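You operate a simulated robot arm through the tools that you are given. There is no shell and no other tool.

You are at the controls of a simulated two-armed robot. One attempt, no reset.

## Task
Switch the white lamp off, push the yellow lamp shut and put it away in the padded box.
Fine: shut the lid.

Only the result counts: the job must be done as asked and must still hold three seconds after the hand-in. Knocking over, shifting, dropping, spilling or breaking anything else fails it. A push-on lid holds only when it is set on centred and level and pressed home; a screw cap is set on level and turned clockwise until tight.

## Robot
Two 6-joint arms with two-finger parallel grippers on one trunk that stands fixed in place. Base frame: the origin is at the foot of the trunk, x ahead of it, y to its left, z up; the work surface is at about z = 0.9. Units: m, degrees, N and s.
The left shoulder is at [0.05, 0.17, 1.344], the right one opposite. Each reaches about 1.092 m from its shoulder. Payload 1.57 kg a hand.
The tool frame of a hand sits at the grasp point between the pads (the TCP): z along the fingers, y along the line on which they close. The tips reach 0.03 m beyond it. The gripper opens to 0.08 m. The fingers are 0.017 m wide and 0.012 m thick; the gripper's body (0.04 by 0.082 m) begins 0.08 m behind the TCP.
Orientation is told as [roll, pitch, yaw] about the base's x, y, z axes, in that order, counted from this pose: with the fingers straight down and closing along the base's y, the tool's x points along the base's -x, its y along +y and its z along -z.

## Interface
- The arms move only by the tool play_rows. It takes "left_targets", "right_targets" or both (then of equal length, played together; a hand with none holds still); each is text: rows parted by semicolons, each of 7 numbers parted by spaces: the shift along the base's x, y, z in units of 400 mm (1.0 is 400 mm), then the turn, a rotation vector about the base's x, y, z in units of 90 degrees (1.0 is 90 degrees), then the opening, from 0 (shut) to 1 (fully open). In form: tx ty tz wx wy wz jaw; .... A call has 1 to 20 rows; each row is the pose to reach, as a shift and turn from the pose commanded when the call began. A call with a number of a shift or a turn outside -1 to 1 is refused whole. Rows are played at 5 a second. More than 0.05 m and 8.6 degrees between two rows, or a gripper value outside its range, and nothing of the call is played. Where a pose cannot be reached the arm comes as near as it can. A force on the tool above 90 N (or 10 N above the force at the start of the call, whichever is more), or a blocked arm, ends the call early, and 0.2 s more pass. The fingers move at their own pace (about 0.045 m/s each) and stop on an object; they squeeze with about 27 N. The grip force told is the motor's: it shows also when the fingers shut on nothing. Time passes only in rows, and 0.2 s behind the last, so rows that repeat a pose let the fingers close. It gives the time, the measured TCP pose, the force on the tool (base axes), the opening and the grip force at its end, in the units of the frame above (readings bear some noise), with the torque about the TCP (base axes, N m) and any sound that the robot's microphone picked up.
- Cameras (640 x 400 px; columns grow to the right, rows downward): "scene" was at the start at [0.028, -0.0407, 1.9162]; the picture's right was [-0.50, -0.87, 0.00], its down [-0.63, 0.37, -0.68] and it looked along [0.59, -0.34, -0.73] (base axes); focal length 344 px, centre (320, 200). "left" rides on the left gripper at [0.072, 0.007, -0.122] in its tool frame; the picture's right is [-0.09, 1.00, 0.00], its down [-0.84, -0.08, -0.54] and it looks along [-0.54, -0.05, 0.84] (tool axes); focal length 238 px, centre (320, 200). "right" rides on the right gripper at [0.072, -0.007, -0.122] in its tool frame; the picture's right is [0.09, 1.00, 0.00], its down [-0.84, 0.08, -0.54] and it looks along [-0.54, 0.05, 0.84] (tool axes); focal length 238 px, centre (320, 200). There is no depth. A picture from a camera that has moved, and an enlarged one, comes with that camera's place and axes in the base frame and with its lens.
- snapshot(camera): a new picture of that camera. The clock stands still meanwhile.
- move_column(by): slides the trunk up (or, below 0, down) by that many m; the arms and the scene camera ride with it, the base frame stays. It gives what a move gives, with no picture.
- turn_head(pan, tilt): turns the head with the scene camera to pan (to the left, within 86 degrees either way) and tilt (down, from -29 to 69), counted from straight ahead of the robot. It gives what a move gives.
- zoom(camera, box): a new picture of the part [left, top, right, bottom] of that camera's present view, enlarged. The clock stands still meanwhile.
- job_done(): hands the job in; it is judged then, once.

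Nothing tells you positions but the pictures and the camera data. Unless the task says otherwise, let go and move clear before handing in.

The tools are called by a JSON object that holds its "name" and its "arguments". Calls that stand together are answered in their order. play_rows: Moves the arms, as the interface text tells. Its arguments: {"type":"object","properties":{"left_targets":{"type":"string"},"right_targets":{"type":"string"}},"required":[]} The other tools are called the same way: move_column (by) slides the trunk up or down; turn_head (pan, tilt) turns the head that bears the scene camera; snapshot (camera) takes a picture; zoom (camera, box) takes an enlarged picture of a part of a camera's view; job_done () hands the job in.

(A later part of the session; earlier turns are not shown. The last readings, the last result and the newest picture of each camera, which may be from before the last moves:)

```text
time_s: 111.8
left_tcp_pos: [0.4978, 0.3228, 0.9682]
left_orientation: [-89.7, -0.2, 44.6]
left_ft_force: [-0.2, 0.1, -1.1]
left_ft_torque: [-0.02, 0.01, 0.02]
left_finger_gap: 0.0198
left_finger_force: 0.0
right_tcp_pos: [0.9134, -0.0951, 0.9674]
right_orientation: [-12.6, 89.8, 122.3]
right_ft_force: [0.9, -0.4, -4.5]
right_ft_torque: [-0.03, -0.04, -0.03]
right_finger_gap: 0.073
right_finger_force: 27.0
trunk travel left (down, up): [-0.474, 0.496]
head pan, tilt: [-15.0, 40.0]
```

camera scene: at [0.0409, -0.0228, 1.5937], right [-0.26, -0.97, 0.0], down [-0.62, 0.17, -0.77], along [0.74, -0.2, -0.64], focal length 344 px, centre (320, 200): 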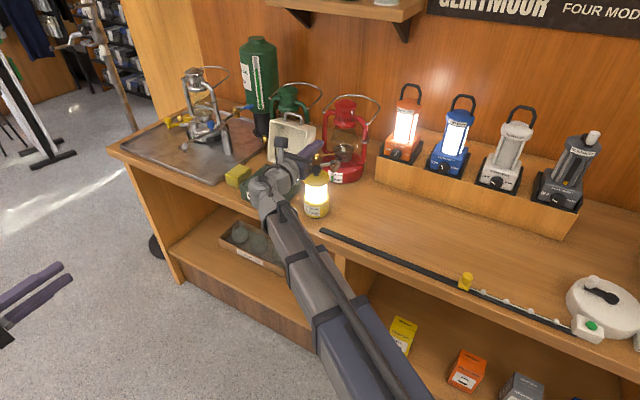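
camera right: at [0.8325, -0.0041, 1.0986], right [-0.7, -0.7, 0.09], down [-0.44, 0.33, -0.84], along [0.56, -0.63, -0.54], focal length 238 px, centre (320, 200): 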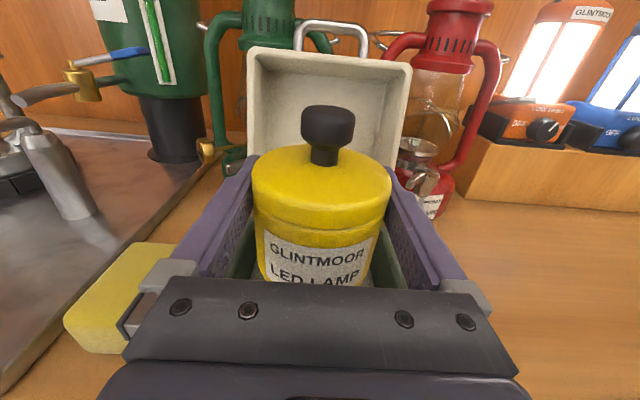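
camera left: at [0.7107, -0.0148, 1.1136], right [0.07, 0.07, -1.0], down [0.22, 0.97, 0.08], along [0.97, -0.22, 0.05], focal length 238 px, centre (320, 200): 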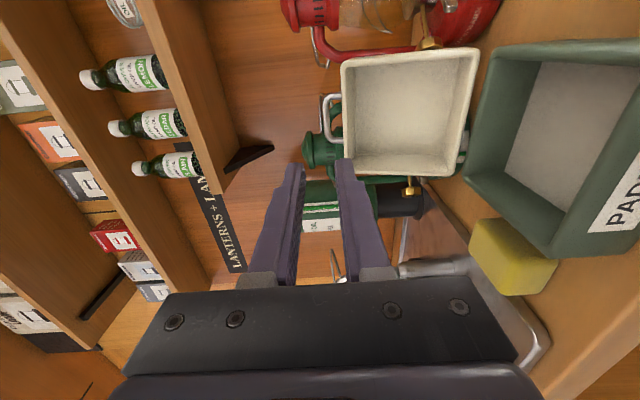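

Free again, carrying only the lamp. I'll release it for the few millimetres onto the padding.

{"name": "play_rows", "arguments": {"right_targets": "0 0 0 0 0 0 1; 0 0 0 0 0 0 1; 0 0 0 0 0 0 1; 0 0 0 0 0 0 1"}}

{"name": "zoom", "arguments": {"camera": "right", "box": [200, 90, 460, 290]}}

{"name": "zoom", "arguments": {"camera": "scene", "box": [230, 90, 330, 170]}}

```text
time_s: 112.8
left_tcp_pos: [0.4972, 0.3228, 0.9669]
left_orientation: [-89.7, -0.4, 44.7]
left_ft_force: [-0.3, 0.4, 0.7]
left_ft_torque: [0.0, -0.02, 0.0]
left_finger_gap: 0.0201
left_finger_force: 0.0
right_tcp_pos: [0.9135, -0.0958, 0.9677]
right_orientation: [-12.3, 89.8, 122.7]
right_ft_force: [-0.7, 0.1, -0.2]
right_ft_torque: [-0.01, 0.03, 0.01]
right_finger_gap: 0.0799
right_finger_force: 0.1
trunk travel left (down, up): [-0.474, 0.496]
head pan, tilt: [-15.0, 40.0]
```

```text
2.00 times, centred on (330, 190) of right
camera zoom: at [0.8322, -0.0042, 1.0399], right [-0.7, -0.7, 0.09], down [-0.44, 0.33, -0.84], along [0.56, -0.63, -0.54], focal length 477 px, centre (300, 220)
```

zoom: 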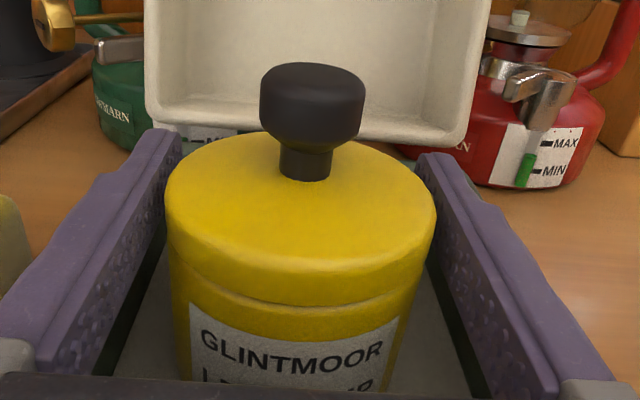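

```text
5.00 times, centred on (280, 130) of scene
camera zoom: at [0.0411, -0.0226, 1.4407], right [-0.26, -0.97, 0.0], down [-0.62, 0.17, -0.77], along [0.74, -0.2, -0.64], focal length 1720 px, centre (520, 550)
```

zoom: 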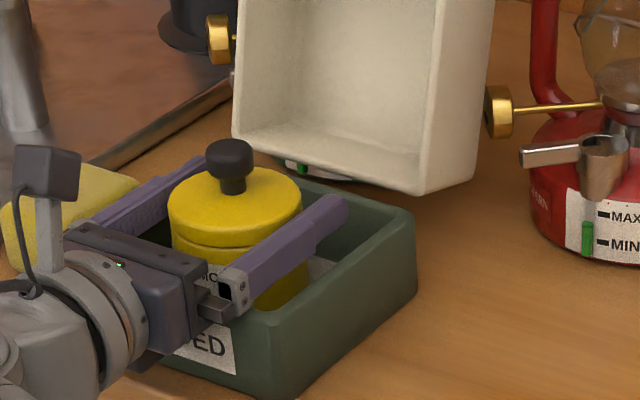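

The lamp sits upright on the padding, shut. I'll raise the trunk to lift the fingers clear of it, watching the force.

{"name": "move_column", "arguments": {"by": 0.01}}

{"name": "move_column", "arguments": {"by": 0.05}}

{"name": "zoom", "arguments": {"camera": "scene", "box": [220, 90, 340, 190]}}

```text
time_s: 113.3
left_tcp_pos: [0.4973, 0.3231, 0.9784]
left_orientation: [-89.9, -0.1, 44.6]
left_ft_force: [-1.1, 0.2, 0.5]
left_ft_torque: [0.0, -0.02, -0.02]
left_finger_gap: 0.0199
left_finger_force: 0.1
right_tcp_pos: [0.9138, -0.0957, 0.9782]
right_orientation: [-11.1, 89.7, 124.0]
right_ft_force: [0.4, -0.3, -0.3]
right_ft_torque: [-0.02, -0.02, 0.01]
right_finger_gap: 0.0804
right_finger_force: 0.1
trunk travel left (down, up): [-0.484, 0.486]
head pan, tilt: [-15.0, 40.0]
```

```text
time_s: 114.2
left_tcp_pos: [0.4968, 0.3239, 1.0273]
left_orientation: [-89.9, -0.2, 44.6]
left_ft_force: [0.4, -0.2, 0.2]
left_ft_torque: [0.02, 0.01, -0.02]
left_finger_gap: 0.02
left_finger_force: 0.1
right_tcp_pos: [0.9135, -0.0952, 1.0281]
right_orientation: [-10.4, 89.8, 124.5]
right_ft_force: [-0.2, 0.3, 0.2]
right_ft_torque: [0.02, 0.03, -0.02]
right_finger_gap: 0.0801
right_finger_force: 0.0
trunk travel left (down, up): [-0.534, 0.436]
head pan, tilt: [-15.0, 40.0]
```

```text
4.00 times, centred on (280, 140) of scene
camera zoom: at [0.0412, -0.0226, 1.5007], right [-0.26, -0.97, 0.0], down [-0.62, 0.17, -0.77], along [0.74, -0.2, -0.64], focal length 1376 px, centre (480, 440)
```

zoom: 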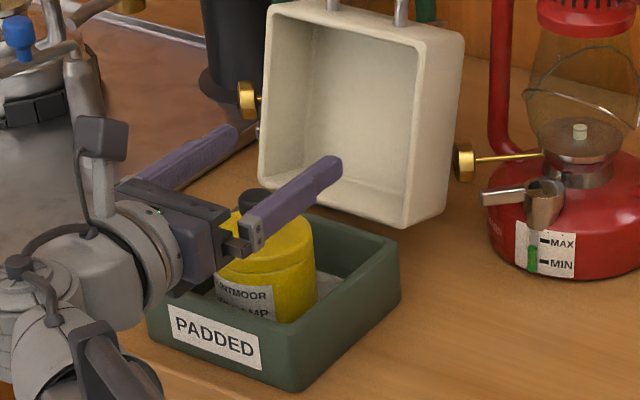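

The fingers are clear above the lamp. I'll back the right hand away and park it to the right, out of the left arm's way.

{"name": "play_rows", "arguments": {"right_targets": "-0.067 0.067 0 0 0 0 1; -0.134 0.134 0 0 0 0 1; -0.201 0.201 0 0 0 0 1; -0.246 0.098 0 0 0 0 1; -0.291 -0.005 0 0 0 0 1; -0.336 -0.108 0 0 0 0 1; -0.381 -0.211 0 0 0 0 1; -0.426 -0.314 0 0 0 0 1; -0.471 -0.417 0 0 0 0 1; -0.516 -0.519 0 0 0 0 1; -0.561 -0.622 0 0 0 0 1; -0.606 -0.725 0 0 0 0 1; -0.651 -0.828 0 0 0 0 1; -0.696 -0.9305 0 0 0 0 1; -0.696 -0.9305 0 0 0 0 1"}}

{"name": "snapshot", "arguments": {"camera": "scene"}}

{"name": "zoom", "arguments": {"camera": "scene", "box": [220, 60, 350, 190]}}

```text
time_s: 117.5
left_tcp_pos: [0.4983, 0.3235, 1.0279]
left_orientation: [-89.8, -0.3, 44.6]
left_ft_force: [-0.8, 0.5, -0.8]
left_ft_torque: [-0.01, -0.06, 0.05]
left_finger_gap: 0.02
left_finger_force: 0.0
right_tcp_pos: [0.6367, -0.4647, 1.028]
right_orientation: [-9.9, 89.8, 125.3]
right_ft_force: [0.6, -0.2, -0.1]
right_ft_torque: [-0.02, -0.03, 0.01]
right_finger_gap: 0.08
right_finger_force: 0.0
trunk travel left (down, up): [-0.534, 0.436]
head pan, tilt: [-15.0, 40.0]
```

```text
taken
camera scene: at [0.041, -0.0227, 1.5007], right [-0.26, -0.97, 0.0], down [-0.62, 0.17, -0.77], along [0.74, -0.2, -0.64], focal length 344 px, centre (320, 200)
```

scene: 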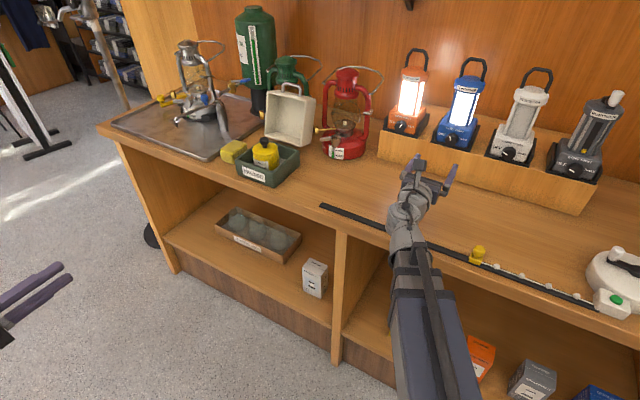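

```text
3.08 times, centred on (285, 125) of scene
camera zoom: at [0.041, -0.0227, 1.5007], right [-0.26, -0.97, 0.0], down [-0.62, 0.17, -0.77], along [0.74, -0.2, -0.64], focal length 1058 px, centre (428, 431)
```

zoom: 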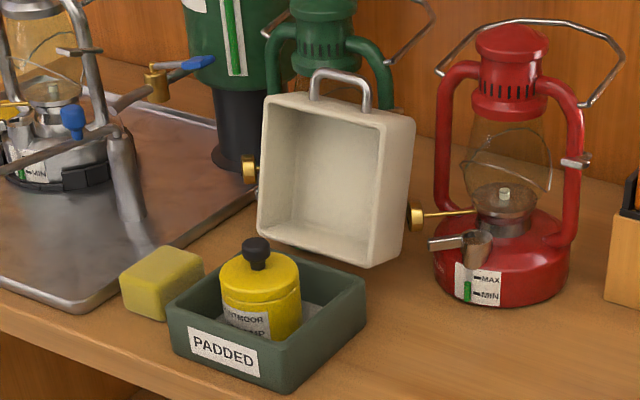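

Everything is upright and in place, with the lamp inside the box. Now the left hand goes back to the bar along the same line it left by. First the height.

{"name": "move_column", "arguments": {"by": 0.0929}}

{"name": "play_rows", "arguments": {"left_targets": "0.0676 -0.0728 0 0 0 0 0.25; 0.135 -0.1455 0 0 0 0 0.25; 0.203 -0.218 0 0 0 0 0.25; 0.27 -0.291 0 0 0 0 0.25; 0.338 -0.364 0 0 0 0 0.25; 0.4055 -0.4365 0 0 0 0 0.25; 0.473 -0.509 0 0 0 0 0.25; 0.541 -0.582 0 0 0 0 0.25; 0.608 -0.655 0 0 0 0 0.25; 0.676 -0.7275 0 0 0 0 0.25; 0.7435 -0.8 0 0 0 0 0.25; 0.811 -0.873 0 0 0 0 0.25; 0.811 -0.873 0 0 0 0 0.25"}}

{"name": "snapshot", "arguments": {"camera": "left"}}

```text
time_s: 118.7
left_tcp_pos: [0.4984, 0.3228, 1.1213]
left_orientation: [-89.9, -0.3, 44.6]
left_ft_force: [-0.8, 0.2, 0.2]
left_ft_torque: [0.0, 0.03, -0.02]
left_finger_gap: 0.0199
left_finger_force: 0.0
right_tcp_pos: [0.6374, -0.4649, 1.1203]
right_orientation: [-9.4, 89.7, 125.6]
right_ft_force: [0.4, -0.3, -0.4]
right_ft_torque: [0.02, -0.04, 0.04]
right_finger_gap: 0.0799
right_finger_force: 0.0
trunk travel left (down, up): [-0.627, 0.343]
head pan, tilt: [-15.0, 40.0]
```

```text
time_s: 121.5
left_tcp_pos: [0.8211, -0.0274, 1.1226]
left_orientation: [-90.0, -0.4, 44.6]
left_ft_force: [0.3, 0.5, -0.1]
left_ft_torque: [-0.01, -0.01, -0.01]
left_finger_gap: 0.0201
left_finger_force: 0.1
right_tcp_pos: [0.6361, -0.4647, 1.1217]
right_orientation: [-10.6, 89.8, 124.5]
right_ft_force: [0.3, -0.4, -0.2]
right_ft_torque: [0.03, -0.01, 0.01]
right_finger_gap: 0.0799
right_finger_force: 0.1
trunk travel left (down, up): [-0.627, 0.343]
head pan, tilt: [-15.0, 40.0]
```

```text
taken
camera left: at [0.685, 0.0096, 1.1134], right [0.07, 0.07, -1.0], down [0.22, 0.97, 0.08], along [0.97, -0.22, 0.05], focal length 238 px, centre (320, 200)
```

left: 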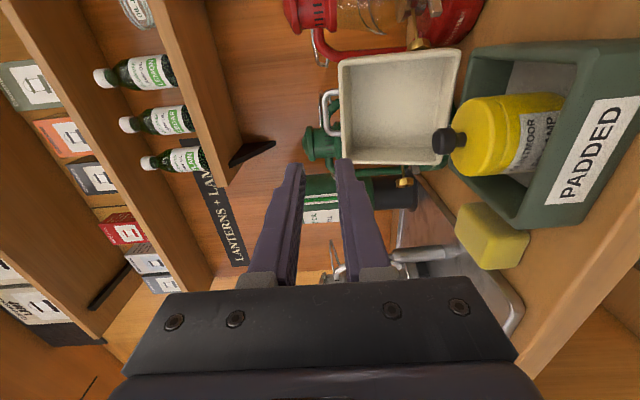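

{"name": "play_rows", "arguments": {"left_targets": "0.068 -0.0665 0 0 0 0 0.25; 0.136 -0.133 0 0 0 0 0.25; 0.204 -0.1995 0 0 0 0 0.25; 0.272 -0.266 0 0 0 0 0.25; 0.3395 -0.3325 0 0 0 0 0.25; 0.3395 -0.3325 0 0 0 0 0.25"}}

{"name": "zoom", "arguments": {"camera": "left", "box": [220, 80, 480, 280]}}

```text
time_s: 122.9
left_tcp_pos: [0.9547, -0.1586, 1.1205]
left_orientation: [-89.5, -0.2, 44.7]
left_ft_force: [0.2, 0.0, -0.5]
left_ft_torque: [-0.03, -0.03, -0.01]
left_finger_gap: 0.02
left_finger_force: 0.0
right_tcp_pos: [0.6366, -0.464, 1.1201]
right_orientation: [-10.6, 89.7, 124.4]
right_ft_force: [0.5, 0.4, -0.4]
right_ft_torque: [0.01, 0.0, -0.02]
right_finger_gap: 0.0801
right_finger_force: 0.1
trunk travel left (down, up): [-0.627, 0.343]
head pan, tilt: [-15.0, 40.0]
```

```text
2.00 times, centred on (350, 180) of left
camera zoom: at [0.8196, -0.1213, 1.113], right [0.06, 0.07, -1.0], down [0.22, 0.97, 0.08], along [0.97, -0.22, 0.05], focal length 477 px, centre (260, 240)
```

zoom: 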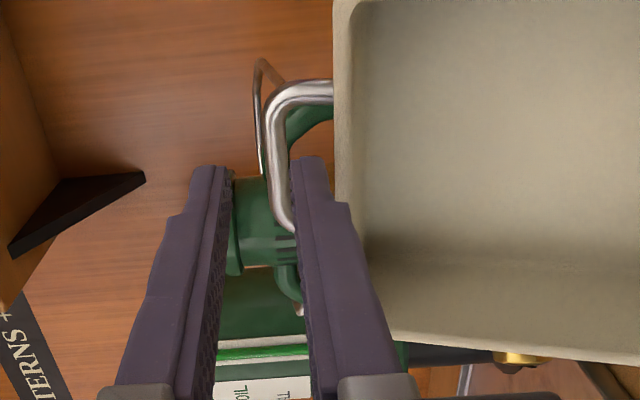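

The bar is about 7–8 mm below my axis, so I'll drop the trunk 4 mm and then move in around it.

{"name": "move_column", "arguments": {"by": -0.004}}

{"name": "play_rows", "arguments": {"left_targets": "0.03 -0.03 0 0 0 0 0.25; 0.06 -0.06 0 0 0 0 0.25; 0.087 -0.087 0 0 0 0 0.25; 0.087 -0.087 0 0 0 0 0.25"}}

{"name": "zoom", "arguments": {"camera": "left", "box": [220, 80, 480, 280]}}

```text
time_s: 123.5
left_tcp_pos: [0.9567, -0.1584, 1.1161]
left_orientation: [-89.6, -0.2, 44.7]
left_ft_force: [-0.5, -0.3, 0.3]
left_ft_torque: [-0.01, -0.04, 0.03]
left_finger_gap: 0.0201
left_finger_force: 0.0
right_tcp_pos: [0.6357, -0.4653, 1.1166]
right_orientation: [-10.4, 89.8, 124.6]
right_ft_force: [0.3, -0.3, -0.1]
right_ft_torque: [-0.01, -0.03, 0.01]
right_finger_gap: 0.08
right_finger_force: 0.1
trunk travel left (down, up): [-0.623, 0.347]
head pan, tilt: [-15.0, 40.0]
```

```text
time_s: 124.5
left_tcp_pos: [0.9862, -0.1877, 1.1188]
left_orientation: [-89.8, -0.3, 44.7]
left_ft_force: [-39.7, 30.7, -7.5]
left_ft_torque: [0.83, 1.05, 0.14]
left_finger_gap: 0.0269
left_finger_force: 3.8
right_tcp_pos: [0.6323, -0.4624, 1.12]
right_orientation: [-104.8, 89.9, 30.2]
right_ft_force: [0.6, -0.3, -0.5]
right_ft_torque: [-0.03, 0.02, 0.01]
right_finger_gap: 0.0798
right_finger_force: 0.0
trunk travel left (down, up): [-0.623, 0.347]
head pan, tilt: [-15.0, 40.0]
```

```text
2.00 times, centred on (350, 180) of left
camera zoom: at [0.8492, -0.1501, 1.1117], right [0.07, 0.07, -1.0], down [0.21, 0.97, 0.08], along [0.97, -0.22, 0.05], focal length 477 px, centre (260, 240)
```

zoom: 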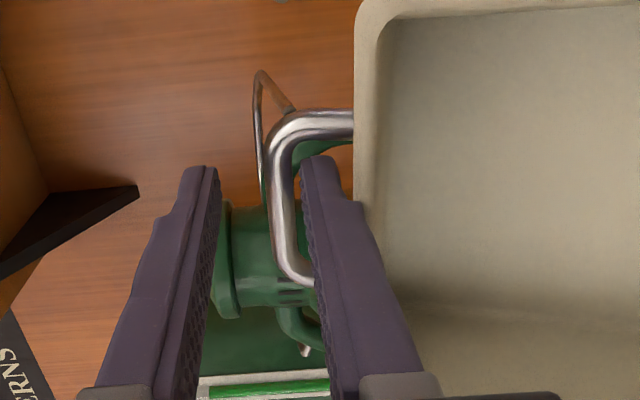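

Too much contact: the lower finger is wedging against the lid. Backing off right away.

{"name": "play_rows", "arguments": {"left_targets": "-0.02 0.02 0 0 0 0 0.25; -0.04 0.04 0 0 0 0 0.25; -0.07 0.07 0 0 0 0 0.25; -0.07 0.07 0 0 0 0 0.25"}}

{"name": "snapshot", "arguments": {"camera": "left"}}

{"name": "zoom", "arguments": {"camera": "scene", "box": [220, 60, 350, 190]}}

```text
time_s: 125.5
left_tcp_pos: [0.9634, -0.1659, 1.1164]
left_orientation: [-89.7, -0.3, 44.5]
left_ft_force: [-0.3, -0.2, 0.2]
left_ft_torque: [0.02, -0.03, 0.01]
left_finger_gap: 0.0198
left_finger_force: 0.0
right_tcp_pos: [0.6379, -0.465, 1.1168]
right_orientation: [-9.1, 89.8, 125.8]
right_ft_force: [0.4, 0.3, 0.2]
right_ft_torque: [0.0, 0.0, -0.01]
right_finger_gap: 0.0801
right_finger_force: 0.1
trunk travel left (down, up): [-0.623, 0.347]
head pan, tilt: [-15.0, 40.0]
```

```text
taken
camera left: at [0.8267, -0.128, 1.109], right [0.07, 0.07, -1.0], down [0.22, 0.97, 0.08], along [0.97, -0.22, 0.05], focal length 238 px, centre (320, 200)
```

left: 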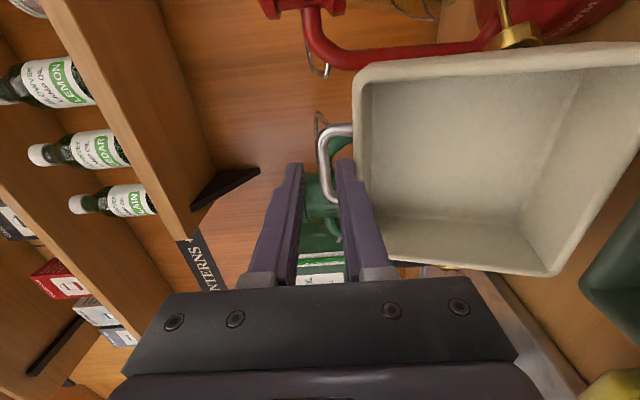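

```text
3.08 times, centred on (285, 125) of scene
camera zoom: at [0.0412, -0.0228, 1.5896], right [-0.26, -0.97, 0.0], down [-0.62, 0.17, -0.77], along [0.74, -0.2, -0.64], focal length 1058 px, centre (428, 431)
```

zoom: 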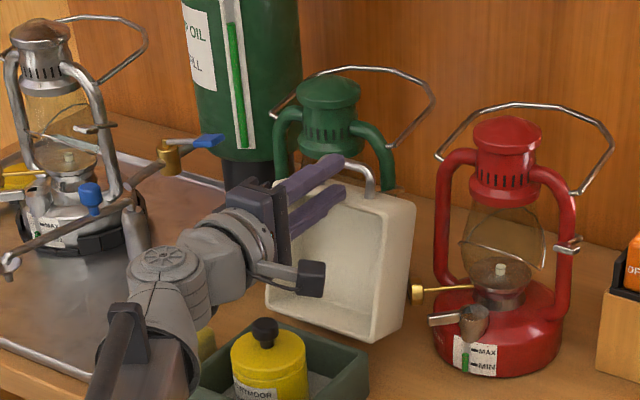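

The lid and box haven't moved. A grip from above gives much more finger clearance at this lid angle. I'll retreat, raise the trunk and tilt the left hand straight down.

{"name": "play_rows", "arguments": {"left_targets": "-0.06 0.06 0 0 0 0 0.5; -0.12 0.12 0 0 0 0 0.5; -0.177 0.177 0 0 0 0 0.5; -0.177 0.177 0 0 0 0 0.5"}}

{"name": "move_column", "arguments": {"by": 0.2835}}

{"name": "play_rows", "arguments": {"left_targets": "-0.0033 0.0033 -0.0718 0.0589 0.0589 0 0.5; -0.0133 0.0133 -0.1423 0.1179 0.1179 0 0.5; -0.0296 0.0296 -0.2105 0.1768 0.1768 0 0.5; -0.0521 0.0521 -0.275 0.2357 0.2357 0 0.5; -0.0803 0.0803 -0.3348 0.2946 0.2946 0 0.5; -0.1139 0.1139 -0.3889 0.3536 0.3536 0 0.5; -0.1521 0.1521 -0.4364 0.4125 0.4125 0 0.5; -0.1945 0.1945 -0.4763 0.4714 0.4714 0 0.5; -0.2401 0.2401 -0.5081 0.5303 0.5303 0 0.5; -0.2883 0.2883 -0.5312 0.5893 0.5893 0 0.5; -0.3381 0.3381 -0.5453 0.6482 0.6482 0 0.5; -0.3889 0.3889 -0.55 0.7071 0.7071 0 0.5; -0.3889 0.3889 -0.55 0.7071 0.7071 0 0.5"}}

{"name": "snapshot", "arguments": {"camera": "left"}}

{"name": "snapshot", "arguments": {"camera": "scene"}}

```text
time_s: 126.5
left_tcp_pos: [0.892, -0.0953, 1.1165]
left_orientation: [-89.7, -0.3, 44.6]
left_ft_force: [-1.6, 2.5, 6.1]
left_ft_torque: [-0.05, -0.07, 0.0]
left_finger_gap: 0.0345
left_finger_force: 0.0
right_tcp_pos: [0.6358, -0.4642, 1.1178]
right_orientation: [-16.8, 89.8, 118.0]
right_ft_force: [-0.6, 0.5, 0.6]
right_ft_torque: [0.0, 0.0, 0.0]
right_finger_gap: 0.0799
right_finger_force: 0.0
trunk travel left (down, up): [-0.623, 0.347]
head pan, tilt: [-15.0, 40.0]
```

```text
time_s: 129.3
left_tcp_pos: [0.8943, -0.0954, 1.4]
left_orientation: [-89.7, -0.3, 44.6]
left_ft_force: [0.0, -0.3, -0.6]
left_ft_torque: [-0.01, -0.01, 0.03]
left_finger_gap: 0.0402
left_finger_force: 0.1
right_tcp_pos: [0.6358, -0.4653, 1.3996]
right_orientation: [-8.8, 89.8, 126.3]
right_ft_force: [0.5, 0.3, 0.2]
right_ft_torque: [-0.01, -0.02, 0.02]
right_finger_gap: 0.0802
right_finger_force: 0.1
trunk travel left (down, up): [-0.906, 0.064]
head pan, tilt: [-15.0, 40.0]
```

```text
time_s: 132.1
left_tcp_pos: [0.7387, 0.0603, 1.1808]
left_orientation: [0.3, 0.4, 44.8]
left_ft_force: [-1.1, 0.4, 0.2]
left_ft_torque: [-0.01, 0.0, 0.02]
left_finger_gap: 0.0401
left_finger_force: 0.1
right_tcp_pos: [0.6362, -0.4634, 1.3995]
right_orientation: [-9.3, 89.8, 125.6]
right_ft_force: [-0.3, -0.1, -0.3]
right_ft_torque: [0.0, -0.04, -0.01]
right_finger_gap: 0.08
right_finger_force: 0.0
trunk travel left (down, up): [-0.906, 0.064]
head pan, tilt: [-15.0, 40.0]
```

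```text
taken
camera left: at [0.6837, 0.0153, 1.3025], right [-0.64, 0.77, 0.01], down [0.65, 0.53, 0.54], along [0.41, 0.34, -0.84], focal length 238 px, centre (320, 200)
```

left: 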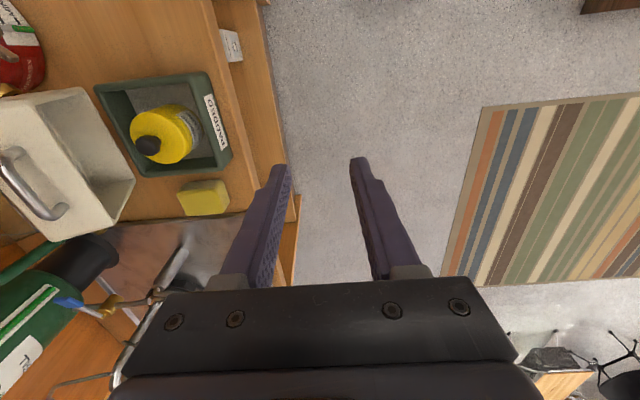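

```text
taken
camera scene: at [0.0411, -0.0228, 1.8731], right [-0.26, -0.97, 0.0], down [-0.62, 0.17, -0.77], along [0.74, -0.2, -0.64], focal length 344 px, centre (320, 200)
```

scene: 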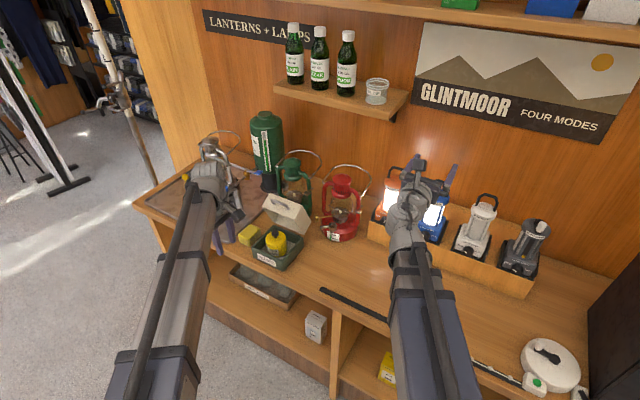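

Hand-down works. I'll move forward over the box and see whether the arm reaches the bar.

{"name": "play_rows", "arguments": {"left_targets": "0.08 -0.08 0 0 0 0 0.5; 0.16 -0.16 0 0 0 0 0.5; 0.24 -0.24 0 0 0 0 0.5; 0.32 -0.32 0 0 0 0 0.5; 0.4 -0.4 0 0 0 0 0.5; 0.477 -0.477 0 0 0 0 0.5; 0.477 -0.477 0 0 0 0 0.5"}}

{"name": "snapshot", "arguments": {"camera": "left"}}

```text
time_s: 133.7
left_tcp_pos: [0.874, -0.1118, 1.181]
left_orientation: [0.2, 0.4, 44.7]
left_ft_force: [0.4, 0.7, -0.2]
left_ft_torque: [0.0, 0.02, 0.02]
left_finger_gap: 0.0401
left_finger_force: 0.0
left hand out of reach, approached as far as the arm can: row 5, 6, 7
right_tcp_pos: [0.6363, -0.4637, 1.4004]
right_orientation: [-6.3, 89.9, 128.7]
right_ft_force: [0.2, 0.9, 0.1]
right_ft_torque: [0.03, 0.0, 0.0]
right_finger_gap: 0.0802
right_finger_force: 0.1
trunk travel left (down, up): [-0.906, 0.064]
head pan, tilt: [-15.0, 40.0]
```

```text
taken
camera left: at [0.8189, -0.157, 1.3023], right [-0.64, 0.77, 0.0], down [0.65, 0.54, 0.54], along [0.41, 0.34, -0.84], focal length 238 px, centre (320, 200)
```

left: 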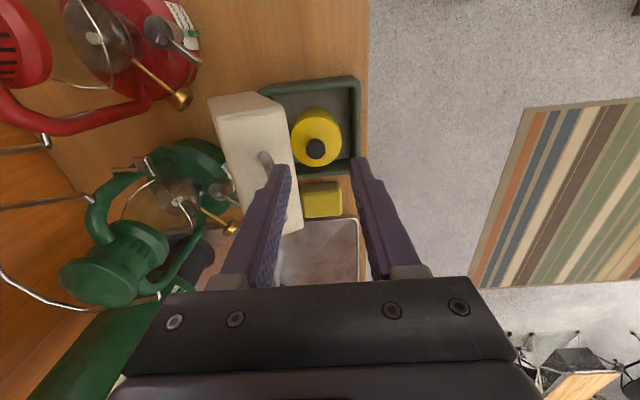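

The wrist reach limit is about 0.87 m, so straight down won't reach the bar. A 40° downward tilt will, with good clearance. I'll step back while tilting up to 40°.

{"name": "play_rows", "arguments": {"left_targets": "0.0274 -0.015 0.0047 -0.0589 -0.0589 0 0.5; 0.0539 -0.0291 0.0188 -0.1179 -0.1179 0 0.5; 0.0787 -0.0415 0.0419 -0.1768 -0.1768 0 0.5; 0.1011 -0.0515 0.0737 -0.2357 -0.2357 0 0.5; 0.12 -0.058 0.1136 -0.2946 -0.2946 0 0.4; 0.1349 -0.0605 0.1611 -0.3536 -0.3536 0 0.35; 0.1344 -0.0476 0.1965 -0.3928 -0.3928 0 0.3; 0.1344 -0.0476 0.1965 -0.3928 -0.3928 0 0.3"}}

{"name": "snapshot", "arguments": {"camera": "left"}}

```text
time_s: 135.5
left_tcp_pos: [0.9264, -0.1314, 1.2577]
left_orientation: [-49.8, 0.1, 44.5]
left_ft_force: [0.6, -0.8, -0.5]
left_ft_torque: [0.0, -0.01, 0.0]
left_finger_gap: 0.0239
left_finger_force: 0.2
left hand out of reach, approached as far as the arm can: row 7, 8
right_tcp_pos: [0.6368, -0.4643, 1.3995]
right_orientation: [-9.7, 89.7, 125.3]
right_ft_force: [-0.1, 0.6, -0.3]
right_ft_torque: [-0.01, -0.01, 0.03]
right_finger_gap: 0.08
right_finger_force: 0.0
trunk travel left (down, up): [-0.906, 0.064]
head pan, tilt: [-15.0, 40.0]
```

```text
taken
camera left: at [0.807, -0.1111, 1.3317], right [-0.38, 0.52, -0.76], down [0.34, 0.85, 0.41], along [0.86, -0.1, -0.5], focal length 238 px, centre (320, 200)
```

left: 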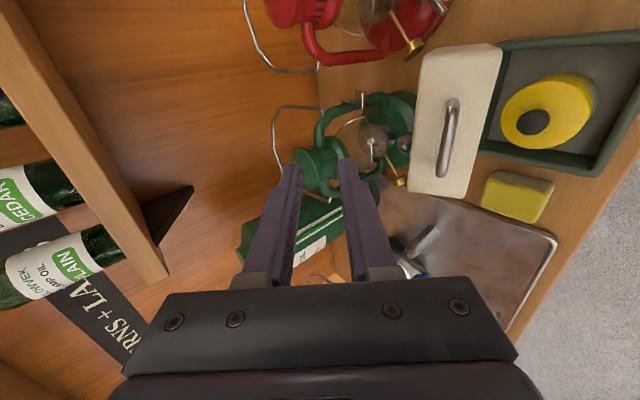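

{"name": "zoom", "arguments": {"camera": "scene", "box": [200, 160, 340, 290]}}

{"name": "zoom", "arguments": {"camera": "left", "box": [380, 20, 640, 220]}}

```text
3.08 times, centred on (270, 225) of scene
camera zoom: at [0.0413, -0.023, 1.8731], right [-0.26, -0.97, 0.0], down [-0.62, 0.17, -0.77], along [0.74, -0.2, -0.64], focal length 1058 px, centre (474, 123)
```

zoom: 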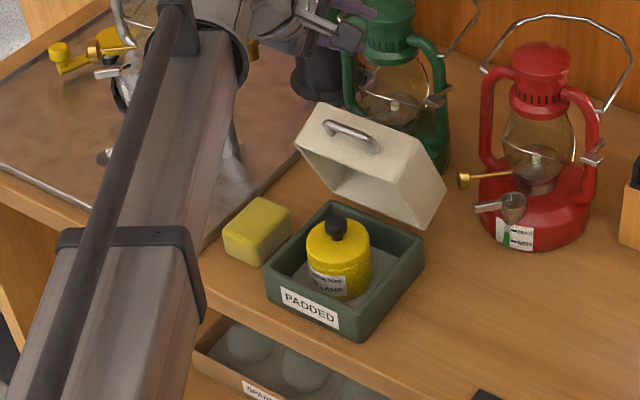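

```text
2.00 times, centred on (510, 120) of left
camera zoom: at [0.807, -0.1111, 1.3317], right [-0.38, 0.52, -0.76], down [0.34, 0.85, 0.41], along [0.86, -0.1, -0.5], focal length 477 px, centre (-60, 360)
```

zoom: 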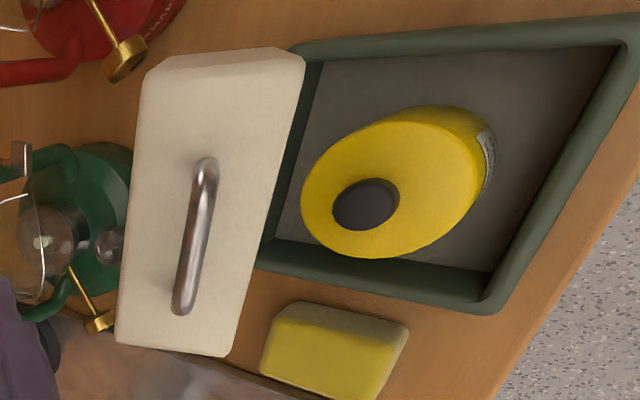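

The lid has swung forward to about 65° and stays there, dragged when I backed off. That makes it simple: I'll press it shut from above with the level right hand. First I'll park the left arm again.

{"name": "play_rows", "arguments": {"left_targets": "-0.0375 0.0405 0.0275 -0.0286 -0.0286 0 0.3; -0.0765 0.0824 0.0562 -0.0571 -0.0571 0 0.3; -0.1166 0.1256 0.0861 -0.0857 -0.0857 0 0.3; -0.1581 0.17 0.1172 -0.1143 -0.1143 0 0.3; -0.201 0.2159 0.1491 -0.1428 -0.1428 0 0.3; -0.2454 0.2633 0.1819 -0.1714 -0.1714 0 0.3; -0.2914 0.3122 0.2154 -0.2 -0.2 0 0.3; -0.3387 0.3625 0.2494 -0.2285 -0.2285 0 0.3; -0.3877 0.4145 0.2839 -0.2571 -0.2571 0 0.3; -0.4382 0.468 0.3187 -0.2857 -0.2857 0 0.3; -0.4903 0.523 0.3535 -0.3143 -0.3143 0 0.3; -0.4903 0.523 0.3535 -0.3143 -0.3143 0 0.3", "right_targets": "0 0 0 0 0 0 0.5; 0 0 0 0 0 0 0; 0 0 0 0 0 0 0; 0 0 0 0 0 0 0; 0 0 0 0 0 0 0; 0 0 0 0 0 0 0; 0 0 0 0 0 0 0; 0 0 0 0 0 0 0; 0 0 0 0 0 0 0; 0 0 0 0 0 0 0; 0 0 0 0 0 0 0; 0 0 0 0 0 0 0"}}

{"name": "play_rows", "arguments": {"left_targets": "-0.0726 0.0768 0 0 0 0 0.3; -0.145 0.1535 0 0 0 0 0.3; -0.218 0.23 0 0 0 0 0.3; -0.29 0.307 0 0 0 0 0.3; -0.363 0.384 0 0 0 0 0.3; -0.436 0.4605 0 0 0 0 0.3; -0.508 0.537 0 0 0 0 0.3; -0.581 0.614 0 0 0 0 0.3; -0.581 0.614 0 0 0 0 0.3"}}

{"name": "snapshot", "arguments": {"camera": "scene"}}

```text
time_s: 138.1
left_tcp_pos: [0.7319, 0.0789, 1.3991]
left_orientation: [-89.7, -0.2, 44.6]
left_ft_force: [0.1, -0.1, 0.6]
left_ft_torque: [0.03, -0.03, -0.02]
left_finger_gap: 0.0239
left_finger_force: 0.1
right_tcp_pos: [0.6375, -0.465, 1.3992]
right_orientation: [-9.0, 89.8, 126.0]
right_ft_force: [-0.1, -0.3, -0.4]
right_ft_torque: [-0.02, -0.01, 0.01]
right_finger_gap: 0.0
right_finger_force: 21.1
trunk travel left (down, up): [-0.906, 0.064]
head pan, tilt: [-15.0, 40.0]
```

```text
time_s: 140.1
left_tcp_pos: [0.4986, 0.3251, 1.4005]
left_orientation: [-89.6, -0.4, 44.6]
left_ft_force: [0.1, -1.0, 0.6]
left_ft_torque: [0.04, -0.01, 0.0]
left_finger_gap: 0.0239
left_finger_force: 0.0
right_tcp_pos: [0.6375, -0.464, 1.3991]
right_orientation: [-8.7, 89.7, 126.2]
right_ft_force: [-0.2, -0.2, 1.0]
right_ft_torque: [-0.01, 0.0, -0.02]
right_finger_gap: 0.0
right_finger_force: 20.9
trunk travel left (down, up): [-0.906, 0.064]
head pan, tilt: [-15.0, 40.0]
```

```text
taken
camera scene: at [0.0416, -0.0233, 1.8731], right [-0.26, -0.97, 0.0], down [-0.62, 0.17, -0.77], along [0.74, -0.2, -0.64], focal length 344 px, centre (320, 200)
```

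scene: 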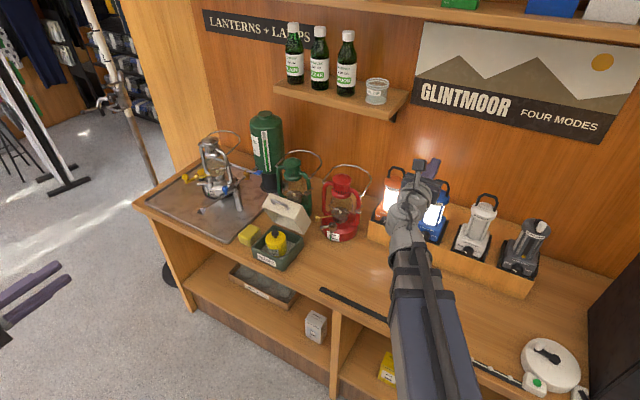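

Box is unmoved. Now the closed right fingers go over the lid, still high.

{"name": "play_rows", "arguments": {"right_targets": "0.058 0.0766 0 0 0 0 0; 0.1155 0.153 0 0 0 0 0; 0.173 0.23 0 0 0 0 0; 0.231 0.306 0 0 0 0 0; 0.289 0.383 0 0 0 0 0; 0.3465 0.4595 0 0 0 0 0; 0.404 0.536 0 0 0 0 0; 0.462 0.613 0 0 0 0 0; 0.52 0.689 0 0 0 0 0; 0.5775 0.766 0 0 0 0 0; 0.635 0.8425 0 0 0 0 0; 0.693 0.919 0 0 0 0 0; 0.693 0.919 0 0 0 0 0"}}

{"name": "move_column", "arguments": {"by": -0.2}}

{"name": "snapshot", "arguments": {"camera": "right"}}

{"name": "zoom", "arguments": {"camera": "scene", "box": [210, 90, 350, 220]}}

```text
time_s: 142.9
left_tcp_pos: [0.4984, 0.3261, 1.3999]
left_orientation: [-89.8, -0.3, 44.6]
left_ft_force: [-0.8, 0.5, -0.5]
left_ft_torque: [0.02, 0.03, 0.01]
left_finger_gap: 0.0241
left_finger_force: 0.1
right_tcp_pos: [0.9143, -0.0977, 1.4007]
right_orientation: [-10.6, 89.5, 124.3]
right_ft_force: [0.4, 0.6, 0.4]
right_ft_torque: [0.0, 0.01, 0.03]
right_finger_gap: 0.0
right_finger_force: 20.9
trunk travel left (down, up): [-0.906, 0.064]
head pan, tilt: [-15.0, 40.0]
```

```text
time_s: 145.1
left_tcp_pos: [0.4985, 0.3262, 1.2005]
left_orientation: [-89.6, -0.3, 44.7]
left_ft_force: [0.0, 0.0, 0.0]
left_ft_torque: [0.0, 0.01, 0.04]
left_finger_gap: 0.0238
left_finger_force: 0.1
right_tcp_pos: [0.9152, -0.0975, 1.2001]
right_orientation: [-6.7, 89.7, 128.1]
right_ft_force: [-0.1, 0.2, -0.8]
right_ft_torque: [0.03, 0.03, 0.01]
right_finger_gap: 0.0
right_finger_force: 21.1
trunk travel left (down, up): [-0.706, 0.264]
head pan, tilt: [-15.0, 40.0]
```

```text
taken
camera right: at [0.8332, -0.006, 1.2721], right [-0.7, -0.7, 0.09], down [-0.44, 0.33, -0.83], along [0.56, -0.63, -0.54], focal length 238 px, centre (320, 200)
```

right: 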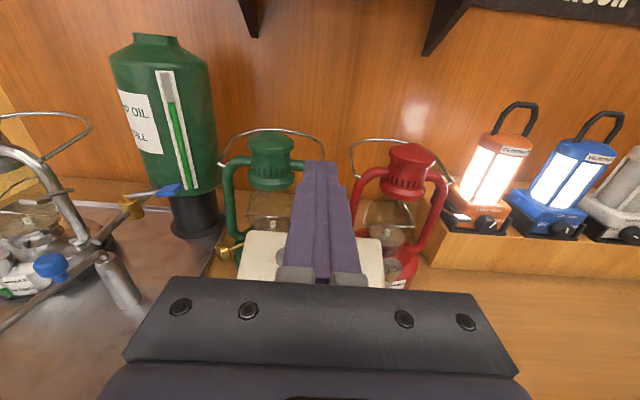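

```text
3.08 times, centred on (280, 155) of scene
camera zoom: at [0.041, -0.0227, 1.6732], right [-0.26, -0.97, 0.0], down [-0.62, 0.17, -0.77], along [0.74, -0.2, -0.64], focal length 1058 px, centre (443, 338)
```

zoom: 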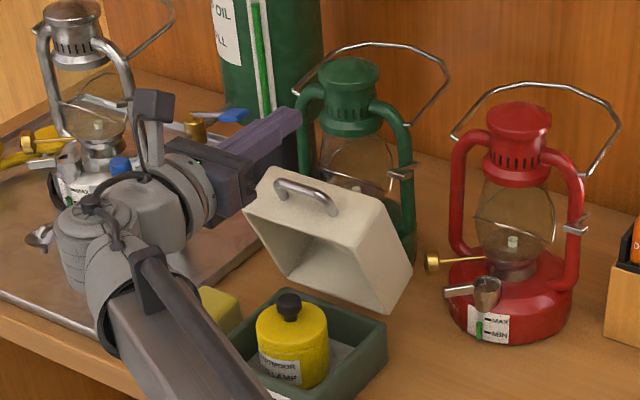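

{"name": "move_column", "arguments": {"by": -0.058}}

{"name": "move_column", "arguments": {"by": -0.01}}

{"name": "zoom", "arguments": {"camera": "scene", "box": [210, 80, 350, 200]}}

{"name": "zoom", "arguments": {"camera": "right", "box": [200, 120, 460, 300]}}

```text
time_s: 146.1
left_tcp_pos: [0.499, 0.3267, 1.1414]
left_orientation: [-89.6, -0.3, 44.7]
left_ft_force: [0.3, 0.5, 0.2]
left_ft_torque: [-0.03, 0.0, 0.01]
left_finger_gap: 0.0238
left_finger_force: 0.0
right_tcp_pos: [0.9154, -0.0959, 1.1427]
right_orientation: [-7.4, 89.7, 127.7]
right_ft_force: [-0.9, 0.4, -0.3]
right_ft_torque: [0.01, -0.01, -0.02]
right_finger_gap: 0.0003
right_finger_force: 20.6
trunk travel left (down, up): [-0.648, 0.322]
head pan, tilt: [-15.0, 40.0]
```

```text
time_s: 146.6
left_tcp_pos: [0.4966, 0.3268, 1.1328]
left_orientation: [-89.8, -0.4, 44.5]
left_ft_force: [-0.3, -0.5, -0.7]
left_ft_torque: [0.01, 0.01, 0.02]
left_finger_gap: 0.0241
left_finger_force: 0.1
right_tcp_pos: [0.9129, -0.0934, 1.1345]
right_orientation: [142.2, 89.9, -82.6]
right_ft_force: [-2.5, 6.8, 24.2]
right_ft_torque: [-0.33, -0.38, 0.05]
right_finger_gap: 0.0
right_finger_force: 21.4
trunk travel left (down, up): [-0.638, 0.332]
head pan, tilt: [-15.0, 40.0]
```

```text
3.33 times, centred on (280, 140) of scene
camera zoom: at [0.0376, -0.0215, 1.6057], right [-0.26, -0.97, 0.0], down [-0.62, 0.17, -0.77], along [0.74, -0.2, -0.64], focal length 1147 px, centre (453, 400)
```

zoom: 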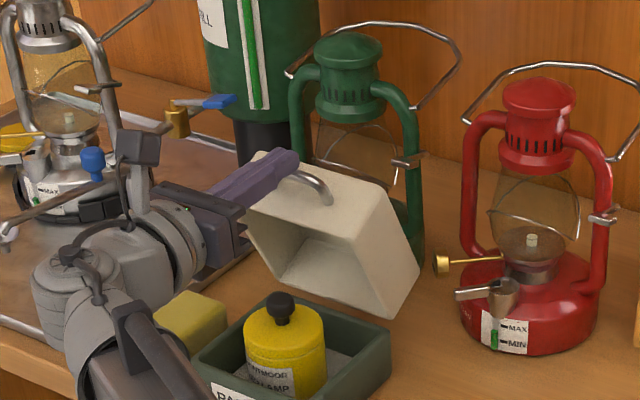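

```text
2.22 times, centred on (330, 210) of right
camera zoom: at [0.8303, -0.0035, 1.2068], right [-0.7, -0.71, 0.09], down [-0.44, 0.33, -0.84], along [0.56, -0.63, -0.54], focal length 530 px, centre (298, 178)
```

zoom: 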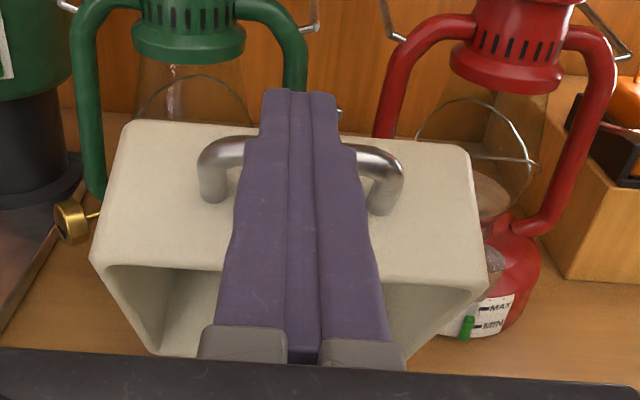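

The bar is under the fingers and takes about 24 N; the hinge is a friction hinge with a short lever here. I'll continue in small steps as the lever grows.

{"name": "move_column", "arguments": {"by": -0.004}}

{"name": "zoom", "arguments": {"camera": "scene", "box": [210, 80, 350, 200]}}

```text
time_s: 147.2
left_tcp_pos: [0.4951, 0.3275, 1.1297]
left_orientation: [-89.9, -0.5, 44.6]
left_ft_force: [0.2, 0.4, 0.3]
left_ft_torque: [-0.03, -0.04, 0.01]
left_finger_gap: 0.024
left_finger_force: 0.0
right_tcp_pos: [0.9106, -0.0923, 1.1342]
right_orientation: [160.1, 89.4, -64.7]
right_ft_force: [-4.5, 13.2, 43.2]
right_ft_torque: [-0.54, -0.72, 0.06]
right_finger_gap: 0.0001
right_finger_force: 21.2
trunk travel left (down, up): [-0.634, 0.336]
head pan, tilt: [-15.0, 40.0]
```

```text
3.33 times, centred on (280, 140) of scene
camera zoom: at [0.035, -0.02, 1.6017], right [-0.26, -0.97, 0.0], down [-0.62, 0.16, -0.77], along [0.74, -0.2, -0.64], focal length 1147 px, centre (453, 400)
```

zoom: 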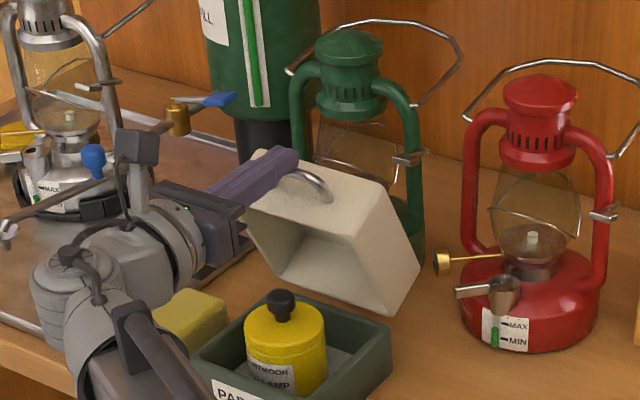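

The bar is locking by friction against a purely vertical push. If the hand moves back with it, friction helps instead. I'll drag it toward the front in small steps while keeping light pressure.

{"name": "play_rows", "arguments": {"right_targets": "-0.012 0.012 0 0 0 0 0; -0.0237 0.0237 0 0 0 0 0"}}

{"name": "zoom", "arguments": {"camera": "scene", "box": [210, 80, 350, 200]}}

```text
time_s: 147.8
left_tcp_pos: [0.4968, 0.328, 1.1279]
left_orientation: [-89.9, -0.2, 44.6]
left_ft_force: [-0.5, 0.4, -0.8]
left_ft_torque: [0.01, 0.0, -0.02]
left_finger_gap: 0.0238
left_finger_force: 0.0
right_tcp_pos: [0.9033, -0.0843, 1.1304]
right_orientation: [147.8, 89.9, -77.3]
right_ft_force: [-0.9, 12.1, 27.0]
right_ft_torque: [-0.31, -0.47, 0.24]
right_finger_gap: 0.0
right_finger_force: 21.2
trunk travel left (down, up): [-0.634, 0.336]
head pan, tilt: [-15.0, 40.0]
```

```text
3.33 times, centred on (280, 140) of scene
camera zoom: at [0.0374, -0.0204, 1.6011], right [-0.26, -0.97, 0.0], down [-0.62, 0.17, -0.77], along [0.74, -0.2, -0.64], focal length 1147 px, centre (453, 400)
```

zoom: 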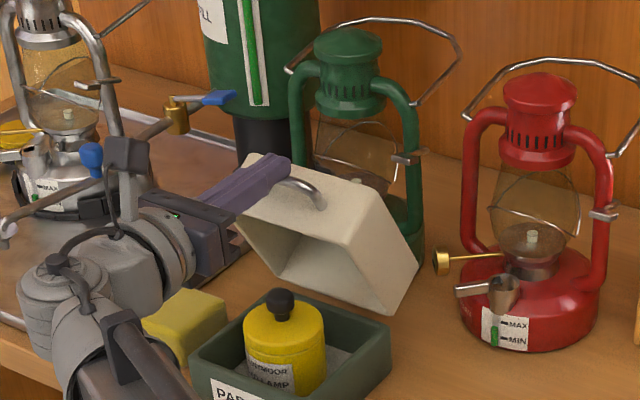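

That works: the lid is coming forward. Continuing the drag and lowering in step.

{"name": "move_column", "arguments": {"by": -0.003}}

{"name": "play_rows", "arguments": {"right_targets": "-0.012 0.012 0 0 0 0 0; -0.0239 0.0239 0 0 0 0 0"}}

{"name": "move_column", "arguments": {"by": -0.006}}

{"name": "play_rows", "arguments": {"right_targets": "-0.012 0.012 0 0 0 0 0; -0.0232 0.0232 0 0 0 0 0"}}

{"name": "zoom", "arguments": {"camera": "scene", "box": [210, 80, 350, 200]}}

```text
time_s: 148.3
left_tcp_pos: [0.4949, 0.3285, 1.1267]
left_orientation: [-89.9, -0.4, 44.6]
left_ft_force: [-0.8, -0.5, -0.3]
left_ft_torque: [0.03, 0.0, -0.01]
left_finger_gap: 0.024
left_finger_force: 0.1
right_tcp_pos: [0.9022, -0.0842, 1.1302]
right_orientation: [158.5, 89.5, -66.4]
right_ft_force: [-3.8, 16.4, 37.3]
right_ft_torque: [-0.44, -0.62, 0.2]
right_finger_gap: 0.0
right_finger_force: 21.2
trunk travel left (down, up): [-0.631, 0.339]
head pan, tilt: [-15.0, 40.0]
```

```text
time_s: 148.9
left_tcp_pos: [0.499, 0.3257, 1.1243]
left_orientation: [-89.7, -0.3, 44.5]
left_ft_force: [0.7, 0.6, 0.0]
left_ft_torque: [0.0, -0.01, -0.01]
left_finger_gap: 0.0241
left_finger_force: 0.0
right_tcp_pos: [0.896, -0.0814, 1.1249]
right_orientation: [-15.6, 89.4, 119.0]
right_ft_force: [-2.0, 2.1, 7.7]
right_ft_torque: [-0.07, -0.1, 0.02]
right_finger_gap: 0.0001
right_finger_force: 21.0
trunk travel left (down, up): [-0.631, 0.339]
head pan, tilt: [-15.0, 40.0]
```

```text
time_s: 149.4
left_tcp_pos: [0.5004, 0.3265, 1.1177]
left_orientation: [-89.7, -0.3, 44.6]
left_ft_force: [0.7, -0.9, -0.5]
left_ft_torque: [0.0, 0.0, -0.01]
left_finger_gap: 0.0239
left_finger_force: 0.0
right_tcp_pos: [0.8974, -0.0788, 1.1181]
right_orientation: [-10.3, 89.6, 124.8]
right_ft_force: [0.0, -0.1, 0.6]
right_ft_torque: [-0.01, 0.04, 0.01]
right_finger_gap: 0.0
right_finger_force: 21.1
trunk travel left (down, up): [-0.625, 0.345]
head pan, tilt: [-15.0, 40.0]
```

```text
time_s: 150.0
left_tcp_pos: [0.4994, 0.3253, 1.1193]
left_orientation: [-89.8, -0.3, 44.5]
left_ft_force: [-0.8, 0.0, -0.3]
left_ft_torque: [0.01, 0.01, 0.01]
left_finger_gap: 0.0239
left_finger_force: 0.0
right_tcp_pos: [0.8864, -0.0686, 1.1185]
right_orientation: [-5.5, 89.7, 129.5]
right_ft_force: [-0.8, 0.4, 0.2]
right_ft_torque: [0.02, -0.02, 0.02]
right_finger_gap: 0.0
right_finger_force: 21.1
trunk travel left (down, up): [-0.625, 0.345]
head pan, tilt: [-15.0, 40.0]
```

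```text
3.33 times, centred on (280, 140) of scene
camera zoom: at [0.0411, -0.0226, 1.5921], right [-0.26, -0.97, 0.0], down [-0.62, 0.17, -0.77], along [0.74, -0.2, -0.64], focal length 1147 px, centre (453, 400)
```

zoom: 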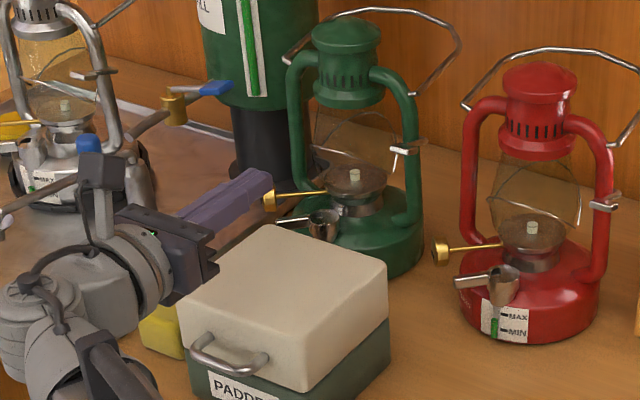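

The lid swung shut by itself. I'll look closely at the seam before pressing it home.

{"name": "zoom", "arguments": {"camera": "scene", "box": [235, 130, 315, 210]}}

{"name": "snapshot", "arguments": {"camera": "scene"}}

```text
5.00 times, centred on (275, 170) of scene
camera zoom: at [0.0411, -0.0226, 1.5921], right [-0.26, -0.97, 0.0], down [-0.62, 0.17, -0.77], along [0.74, -0.2, -0.64], focal length 1720 px, centre (545, 350)
```

zoom: 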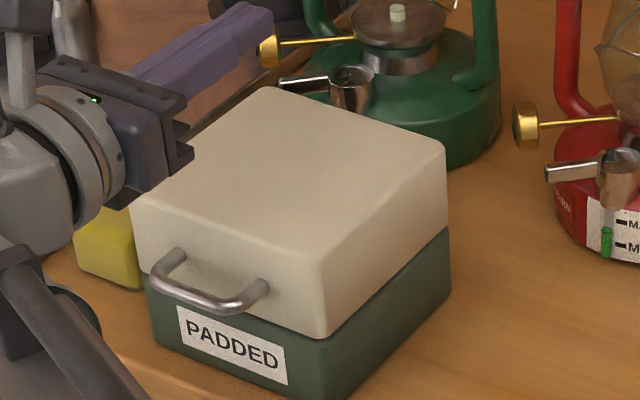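

```text
taken
camera scene: at [0.0411, -0.0226, 1.5921], right [-0.26, -0.97, 0.0], down [-0.62, 0.17, -0.77], along [0.74, -0.2, -0.64], focal length 344 px, centre (320, 200)
```

scene: 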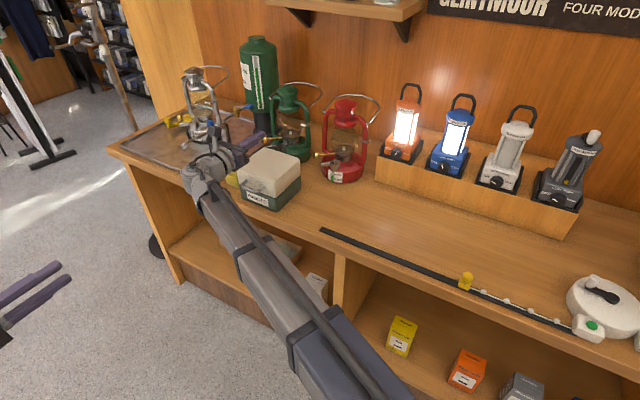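

The lid looks flush all round. I'll press it down gently with the fingers over its middle to be sure it's home.

{"name": "play_rows", "arguments": {"right_targets": "0.035 -0.035 0 0 0 0 0; 0.07 -0.07 0 0 0 0 0; 0.07 -0.07 0 0 0 0 0"}}

{"name": "move_column", "arguments": {"by": -0.088}}

{"name": "move_column", "arguments": {"by": -0.006}}

{"name": "move_column", "arguments": {"by": -0.004}}

{"name": "zoom", "arguments": {"camera": "scene", "box": [220, 80, 330, 180]}}

```text
time_s: 150.8
left_tcp_pos: [0.4984, 0.3262, 1.1187]
left_orientation: [-89.7, -0.3, 44.5]
left_ft_force: [-0.5, -0.1, 0.0]
left_ft_torque: [0.01, 0.0, 0.0]
left_finger_gap: 0.024
left_finger_force: 0.0
right_tcp_pos: [0.9137, -0.0965, 1.1181]
right_orientation: [-5.6, 89.7, 129.4]
right_ft_force: [-0.4, 0.5, 0.2]
right_ft_torque: [0.04, -0.02, 0.02]
right_finger_gap: 0.0
right_finger_force: 21.3
trunk travel left (down, up): [-0.625, 0.345]
head pan, tilt: [-15.0, 40.0]
```

```text
time_s: 152.1
left_tcp_pos: [0.4995, 0.3259, 1.0306]
left_orientation: [-89.7, -0.2, 44.7]
left_ft_force: [0.1, -0.1, -0.4]
left_ft_torque: [0.0, -0.02, 0.0]
left_finger_gap: 0.024
left_finger_force: 0.1
right_tcp_pos: [0.9146, -0.0959, 1.0313]
right_orientation: [-5.9, 89.7, 129.1]
right_ft_force: [-0.1, 0.4, -1.1]
right_ft_torque: [0.01, 0.01, 0.01]
right_finger_gap: 0.0001
right_finger_force: 21.2
trunk travel left (down, up): [-0.537, 0.433]
head pan, tilt: [-15.0, 40.0]
```

```text
time_s: 152.6
left_tcp_pos: [0.4979, 0.3251, 1.0262]
left_orientation: [-89.8, -0.3, 44.6]
left_ft_force: [-0.3, -0.5, -0.3]
left_ft_torque: [0.02, 0.03, 0.01]
left_finger_gap: 0.0243
left_finger_force: 0.1
right_tcp_pos: [0.9149, -0.095, 1.0285]
right_orientation: [-44.8, 89.9, 90.2]
right_ft_force: [16.3, 1.5, 44.1]
right_ft_torque: [3.26, 2.46, -1.25]
right_finger_gap: 0.0
right_finger_force: 21.6
trunk travel left (down, up): [-0.531, 0.439]
head pan, tilt: [-15.0, 40.0]
```

```text
time_s: 153.2
left_tcp_pos: [0.4953, 0.3257, 1.023]
left_orientation: [-89.8, -0.4, 44.6]
left_ft_force: [0.4, 0.2, 0.0]
left_ft_torque: [-0.02, 0.02, 0.02]
left_finger_gap: 0.0238
left_finger_force: 0.0
right_tcp_pos: [0.9139, -0.0962, 1.0275]
right_orientation: [171.4, 89.5, -53.4]
right_ft_force: [31.6, 3.4, 78.0]
right_ft_torque: [5.86, 4.15, -2.53]
right_finger_gap: 0.0
right_finger_force: 20.7
trunk travel left (down, up): [-0.527, 0.443]
head pan, tilt: [-15.0, 40.0]
```

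```text
4.00 times, centred on (275, 130) of scene
camera zoom: at [0.0364, -0.022, 1.495], right [-0.26, -0.97, 0.0], down [-0.62, 0.17, -0.77], along [0.74, -0.2, -0.64], focal length 1376 px, centre (500, 480)
```

zoom: 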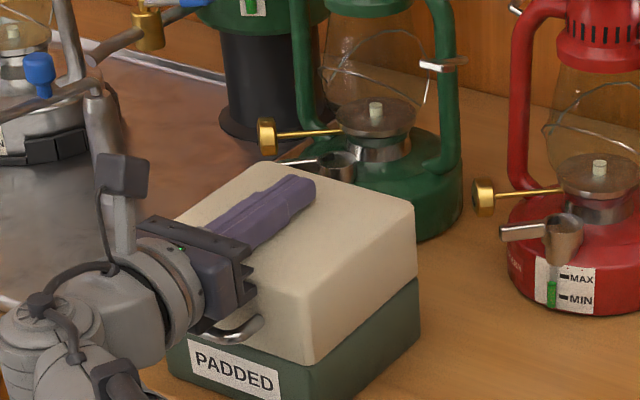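

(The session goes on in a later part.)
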